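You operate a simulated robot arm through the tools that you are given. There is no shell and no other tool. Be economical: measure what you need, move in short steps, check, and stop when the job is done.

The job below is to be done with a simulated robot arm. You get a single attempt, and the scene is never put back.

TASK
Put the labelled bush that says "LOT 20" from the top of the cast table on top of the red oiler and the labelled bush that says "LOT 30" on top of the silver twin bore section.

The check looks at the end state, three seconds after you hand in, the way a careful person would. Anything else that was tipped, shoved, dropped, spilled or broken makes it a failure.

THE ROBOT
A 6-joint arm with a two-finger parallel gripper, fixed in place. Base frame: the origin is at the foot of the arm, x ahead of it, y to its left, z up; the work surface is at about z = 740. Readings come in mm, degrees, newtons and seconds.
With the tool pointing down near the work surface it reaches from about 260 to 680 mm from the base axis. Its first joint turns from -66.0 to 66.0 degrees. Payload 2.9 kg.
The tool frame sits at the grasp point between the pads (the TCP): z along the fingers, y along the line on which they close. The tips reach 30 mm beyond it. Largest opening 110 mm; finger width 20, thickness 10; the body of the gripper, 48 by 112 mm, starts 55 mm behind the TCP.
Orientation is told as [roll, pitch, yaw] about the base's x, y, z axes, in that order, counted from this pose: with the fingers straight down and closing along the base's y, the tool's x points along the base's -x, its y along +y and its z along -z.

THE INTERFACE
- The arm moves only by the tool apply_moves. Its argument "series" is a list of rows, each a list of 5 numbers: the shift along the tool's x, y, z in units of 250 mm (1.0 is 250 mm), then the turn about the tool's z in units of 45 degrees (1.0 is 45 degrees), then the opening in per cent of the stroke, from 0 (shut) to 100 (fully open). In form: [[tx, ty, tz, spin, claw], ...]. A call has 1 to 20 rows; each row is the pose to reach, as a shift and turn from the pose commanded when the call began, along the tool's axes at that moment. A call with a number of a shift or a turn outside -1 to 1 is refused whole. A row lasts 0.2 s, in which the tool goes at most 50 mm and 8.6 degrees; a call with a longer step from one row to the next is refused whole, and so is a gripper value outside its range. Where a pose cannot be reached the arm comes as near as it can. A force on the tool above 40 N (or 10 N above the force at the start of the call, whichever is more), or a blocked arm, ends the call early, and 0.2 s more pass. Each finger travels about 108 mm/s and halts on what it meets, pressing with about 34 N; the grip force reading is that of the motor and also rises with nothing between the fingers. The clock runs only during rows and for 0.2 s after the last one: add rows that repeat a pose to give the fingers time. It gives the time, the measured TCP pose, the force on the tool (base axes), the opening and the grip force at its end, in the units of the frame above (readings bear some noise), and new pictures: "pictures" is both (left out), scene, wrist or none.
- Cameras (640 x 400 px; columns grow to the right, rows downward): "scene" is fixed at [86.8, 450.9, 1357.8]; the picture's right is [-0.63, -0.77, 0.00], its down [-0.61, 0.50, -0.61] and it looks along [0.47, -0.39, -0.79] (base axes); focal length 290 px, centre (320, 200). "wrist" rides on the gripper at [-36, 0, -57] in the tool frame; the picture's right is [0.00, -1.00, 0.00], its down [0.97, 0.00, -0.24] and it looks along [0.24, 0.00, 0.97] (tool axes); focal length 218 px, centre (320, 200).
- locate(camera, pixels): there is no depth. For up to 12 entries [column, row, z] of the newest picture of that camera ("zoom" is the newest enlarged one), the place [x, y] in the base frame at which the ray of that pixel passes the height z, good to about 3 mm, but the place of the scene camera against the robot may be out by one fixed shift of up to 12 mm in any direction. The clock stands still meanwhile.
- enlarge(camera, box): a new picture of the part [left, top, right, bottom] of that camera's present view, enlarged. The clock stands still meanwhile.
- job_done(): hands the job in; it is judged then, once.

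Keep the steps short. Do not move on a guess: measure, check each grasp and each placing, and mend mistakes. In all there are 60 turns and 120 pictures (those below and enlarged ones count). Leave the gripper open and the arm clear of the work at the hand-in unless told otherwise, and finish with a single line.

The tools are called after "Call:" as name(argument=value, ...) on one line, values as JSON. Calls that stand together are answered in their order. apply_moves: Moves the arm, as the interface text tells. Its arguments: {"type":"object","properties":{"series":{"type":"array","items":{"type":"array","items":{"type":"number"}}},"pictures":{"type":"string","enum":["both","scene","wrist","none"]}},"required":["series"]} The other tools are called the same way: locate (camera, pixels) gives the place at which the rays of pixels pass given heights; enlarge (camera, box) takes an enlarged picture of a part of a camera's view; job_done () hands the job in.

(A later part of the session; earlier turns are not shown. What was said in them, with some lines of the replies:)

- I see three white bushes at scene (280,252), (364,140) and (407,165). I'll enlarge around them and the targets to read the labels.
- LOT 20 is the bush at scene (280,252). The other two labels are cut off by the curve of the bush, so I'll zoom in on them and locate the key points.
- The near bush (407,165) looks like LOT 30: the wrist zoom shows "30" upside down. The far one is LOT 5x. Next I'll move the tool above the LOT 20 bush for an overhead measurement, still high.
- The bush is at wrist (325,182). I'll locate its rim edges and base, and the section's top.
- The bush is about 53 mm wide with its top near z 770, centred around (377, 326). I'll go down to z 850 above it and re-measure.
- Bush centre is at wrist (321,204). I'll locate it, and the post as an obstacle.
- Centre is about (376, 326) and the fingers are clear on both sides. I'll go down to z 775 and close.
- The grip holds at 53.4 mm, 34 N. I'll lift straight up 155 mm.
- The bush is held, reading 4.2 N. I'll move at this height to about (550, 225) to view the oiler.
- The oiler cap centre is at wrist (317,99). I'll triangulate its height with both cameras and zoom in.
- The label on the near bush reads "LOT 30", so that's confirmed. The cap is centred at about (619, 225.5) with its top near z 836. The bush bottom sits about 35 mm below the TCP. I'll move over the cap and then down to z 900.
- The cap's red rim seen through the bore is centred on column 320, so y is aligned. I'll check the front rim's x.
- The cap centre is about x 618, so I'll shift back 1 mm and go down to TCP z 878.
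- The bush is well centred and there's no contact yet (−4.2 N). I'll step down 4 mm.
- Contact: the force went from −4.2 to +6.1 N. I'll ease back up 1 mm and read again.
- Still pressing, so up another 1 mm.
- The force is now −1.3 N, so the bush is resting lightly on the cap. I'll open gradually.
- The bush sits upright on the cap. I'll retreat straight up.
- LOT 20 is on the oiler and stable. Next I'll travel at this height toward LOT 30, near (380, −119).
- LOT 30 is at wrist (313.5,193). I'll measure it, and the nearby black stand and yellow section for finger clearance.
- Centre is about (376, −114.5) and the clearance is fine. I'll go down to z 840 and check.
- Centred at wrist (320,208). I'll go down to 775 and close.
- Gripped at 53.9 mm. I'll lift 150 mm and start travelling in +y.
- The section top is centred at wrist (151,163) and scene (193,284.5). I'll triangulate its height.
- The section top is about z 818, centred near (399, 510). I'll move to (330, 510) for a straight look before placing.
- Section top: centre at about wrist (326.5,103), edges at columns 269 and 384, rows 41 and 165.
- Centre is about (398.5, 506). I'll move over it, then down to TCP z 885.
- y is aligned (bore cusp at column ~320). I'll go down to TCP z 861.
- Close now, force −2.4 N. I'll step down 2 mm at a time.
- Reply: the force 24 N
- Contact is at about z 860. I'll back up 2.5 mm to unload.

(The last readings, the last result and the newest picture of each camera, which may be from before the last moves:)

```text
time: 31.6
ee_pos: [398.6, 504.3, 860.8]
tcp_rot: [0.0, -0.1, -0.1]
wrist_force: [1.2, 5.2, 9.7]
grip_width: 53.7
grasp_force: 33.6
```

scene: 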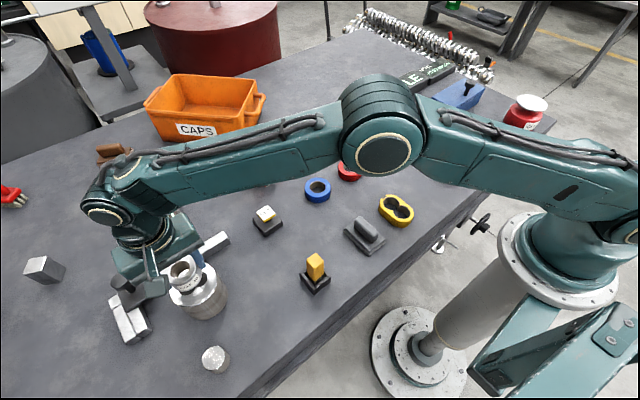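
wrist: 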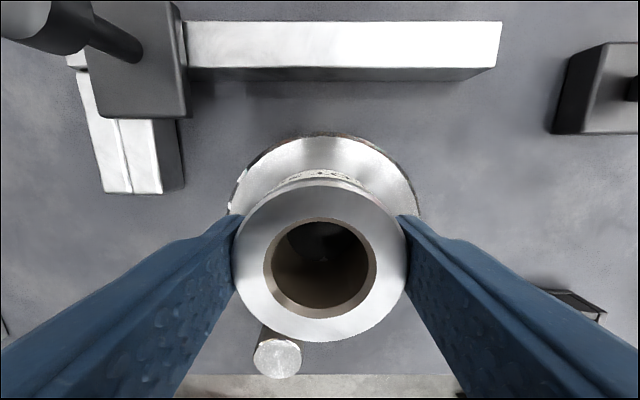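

Still loaded, so up 1.2 mm more.

Call:
apply_moves(series=[[0, 0, -0.005, 0, 30], [0, 0, -0.005, 0, 30]], pictures="none")

```text
time: 32.2
ee_pos: [399.1, 504.3, 860.2]
tcp_rot: [-0.2, 0.1, -0.1]
wrist_force: [2.6, -0.2, 2.6]
grip_width: 53.6
grasp_force: 33.7
```

Call:
apply_moves(series=[[0, 0, -0.002, 0, 30], [0, 0, -0.002, 0, 30]], pictures="wrist")

Call:
enlarge(camera="scene", box=[150, 245, 240, 325])

```text
time: 32.8
ee_pos: [398.8, 505.1, 859.8]
tcp_rot: [-0.2, 0.1, -0.1]
wrist_force: [-0.4, -0.2, -3.6]
grip_width: 53.6
grasp_force: 33.7
```

wrist: 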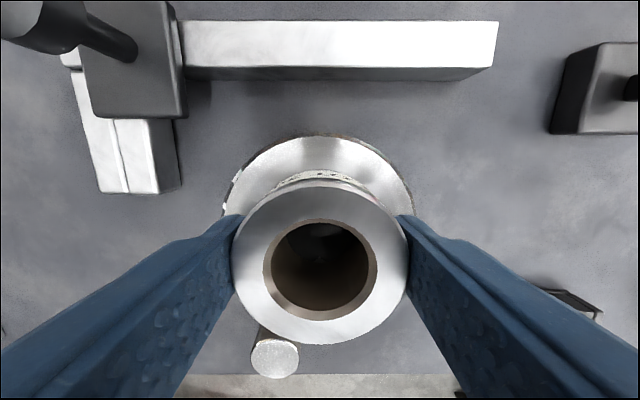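

```text
5.00 times, centred on (195, 285) of scene
```

zoom: 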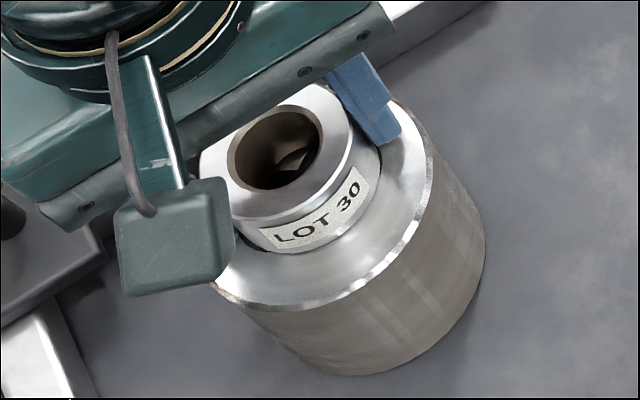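

Just at the contact point and well centred. I'll lower 0.5 mm and open slowly.

Call:
apply_moves(series=[[0, 0, 0.001, 0, 30], [0, 0, 0.001, 0, 47], [0, 0, 0.001, 0, 49], [0, 0, 0.001, 0, 53], [0, 0, 0.001, 0, 60], [0, 0, 0.001, 0, 68], [0, 0, 0.001, 0, 68]], pictures="wrist")

Call:
enlarge(camera="scene", box=[150, 245, 240, 325])

```text
time: 34.4
ee_pos: [397.7, 505.1, 861.4]
tcp_rot: [-0.1, 0.0, 0.0]
wrist_force: [-0.8, 0.7, -0.7]
grip_width: 75.0
grasp_force: 0.1
```

wrist: 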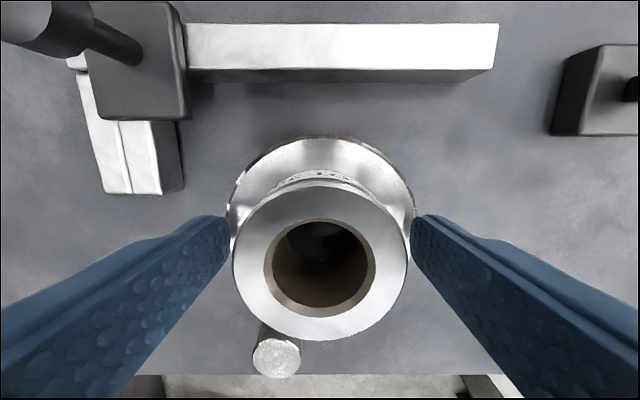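

```text
5.00 times, centred on (195, 285) of scene
```

zoom: 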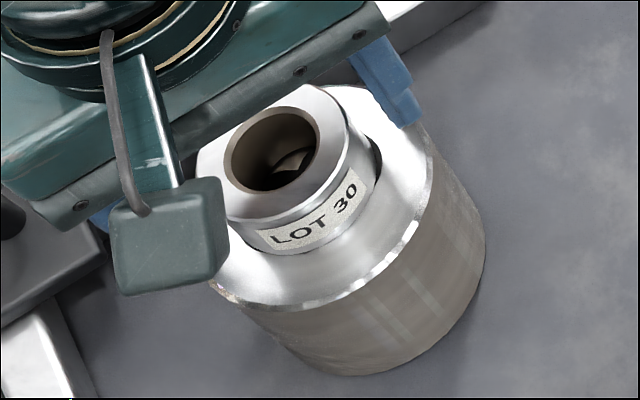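

The bush is released and sits upright. I'll rise 90 mm, pull back clear and check everything.

Call:
apply_moves(series=[[0, 0, -0.06, 0, 68], [0, 0, -0.16, 0, 80], [0, 0, -0.28, 0, 100], [0, 0, -0.36, 0, 100], [0.05, -0.1, -0.36, 0, 100], [0.05, -0.24, -0.36, 0, 100], [0.05, -0.4, -0.36, 0, 100], [0.05, -0.55, -0.36, 0, 100], [0.05, -0.7, -0.36, 0, 100], [0.05, -0.85, -0.36, 0, 100], [0.05, -1.0, -0.36, 0, 100], [0.05, -1.0, -0.36, 0, 100]], pictures="both")

Call:
enlarge(camera="scene", box=[100, 230, 260, 340])

Call:
enlarge(camera="scene", box=[220, 120, 300, 200])

```text
time: 37.0
ee_pos: [386.8, 254.8, 952.1]
tcp_rot: [0.0, 0.1, 0.1]
wrist_force: [0.7, -0.5, -0.8]
grip_width: 110.1
grasp_force: 0.1
```

scene: 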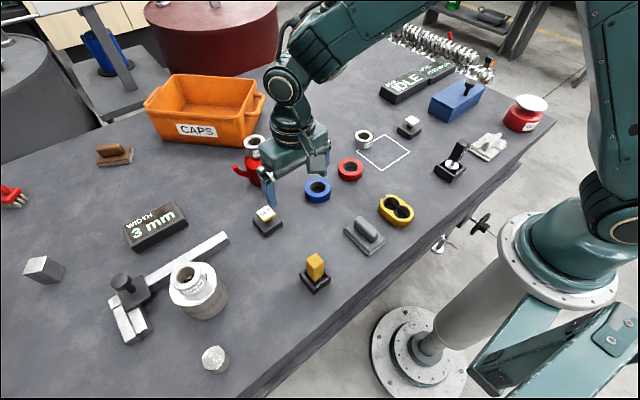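
wrist: 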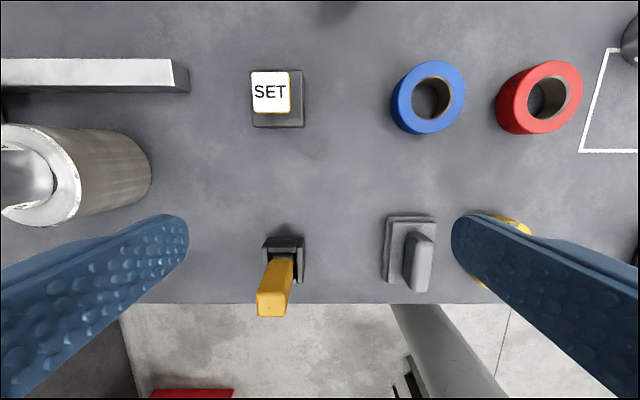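

```text
3.64 times, centred on (180, 285) of scene
```

zoom: 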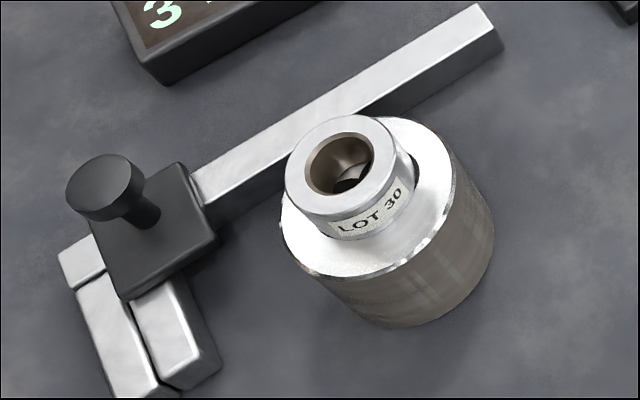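

```text
5.00 times, centred on (260, 160) of scene
```

zoom: 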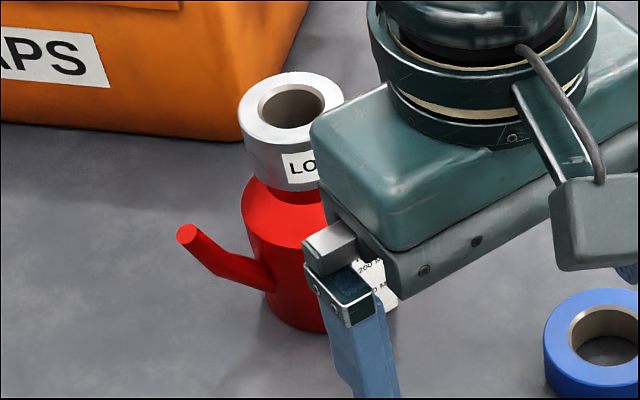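

Both bushes are upright in place, nothing else has moved, and the gripper is open and clear. Handing in.

Call:
job_done()

```text
The job is handed in.
```

I put LOT 20 on top of the red oiler and LOT 30 on top of the silver twin bore section; both stand upright, no other object moved in the last pictures, and the gripper is open and clear.
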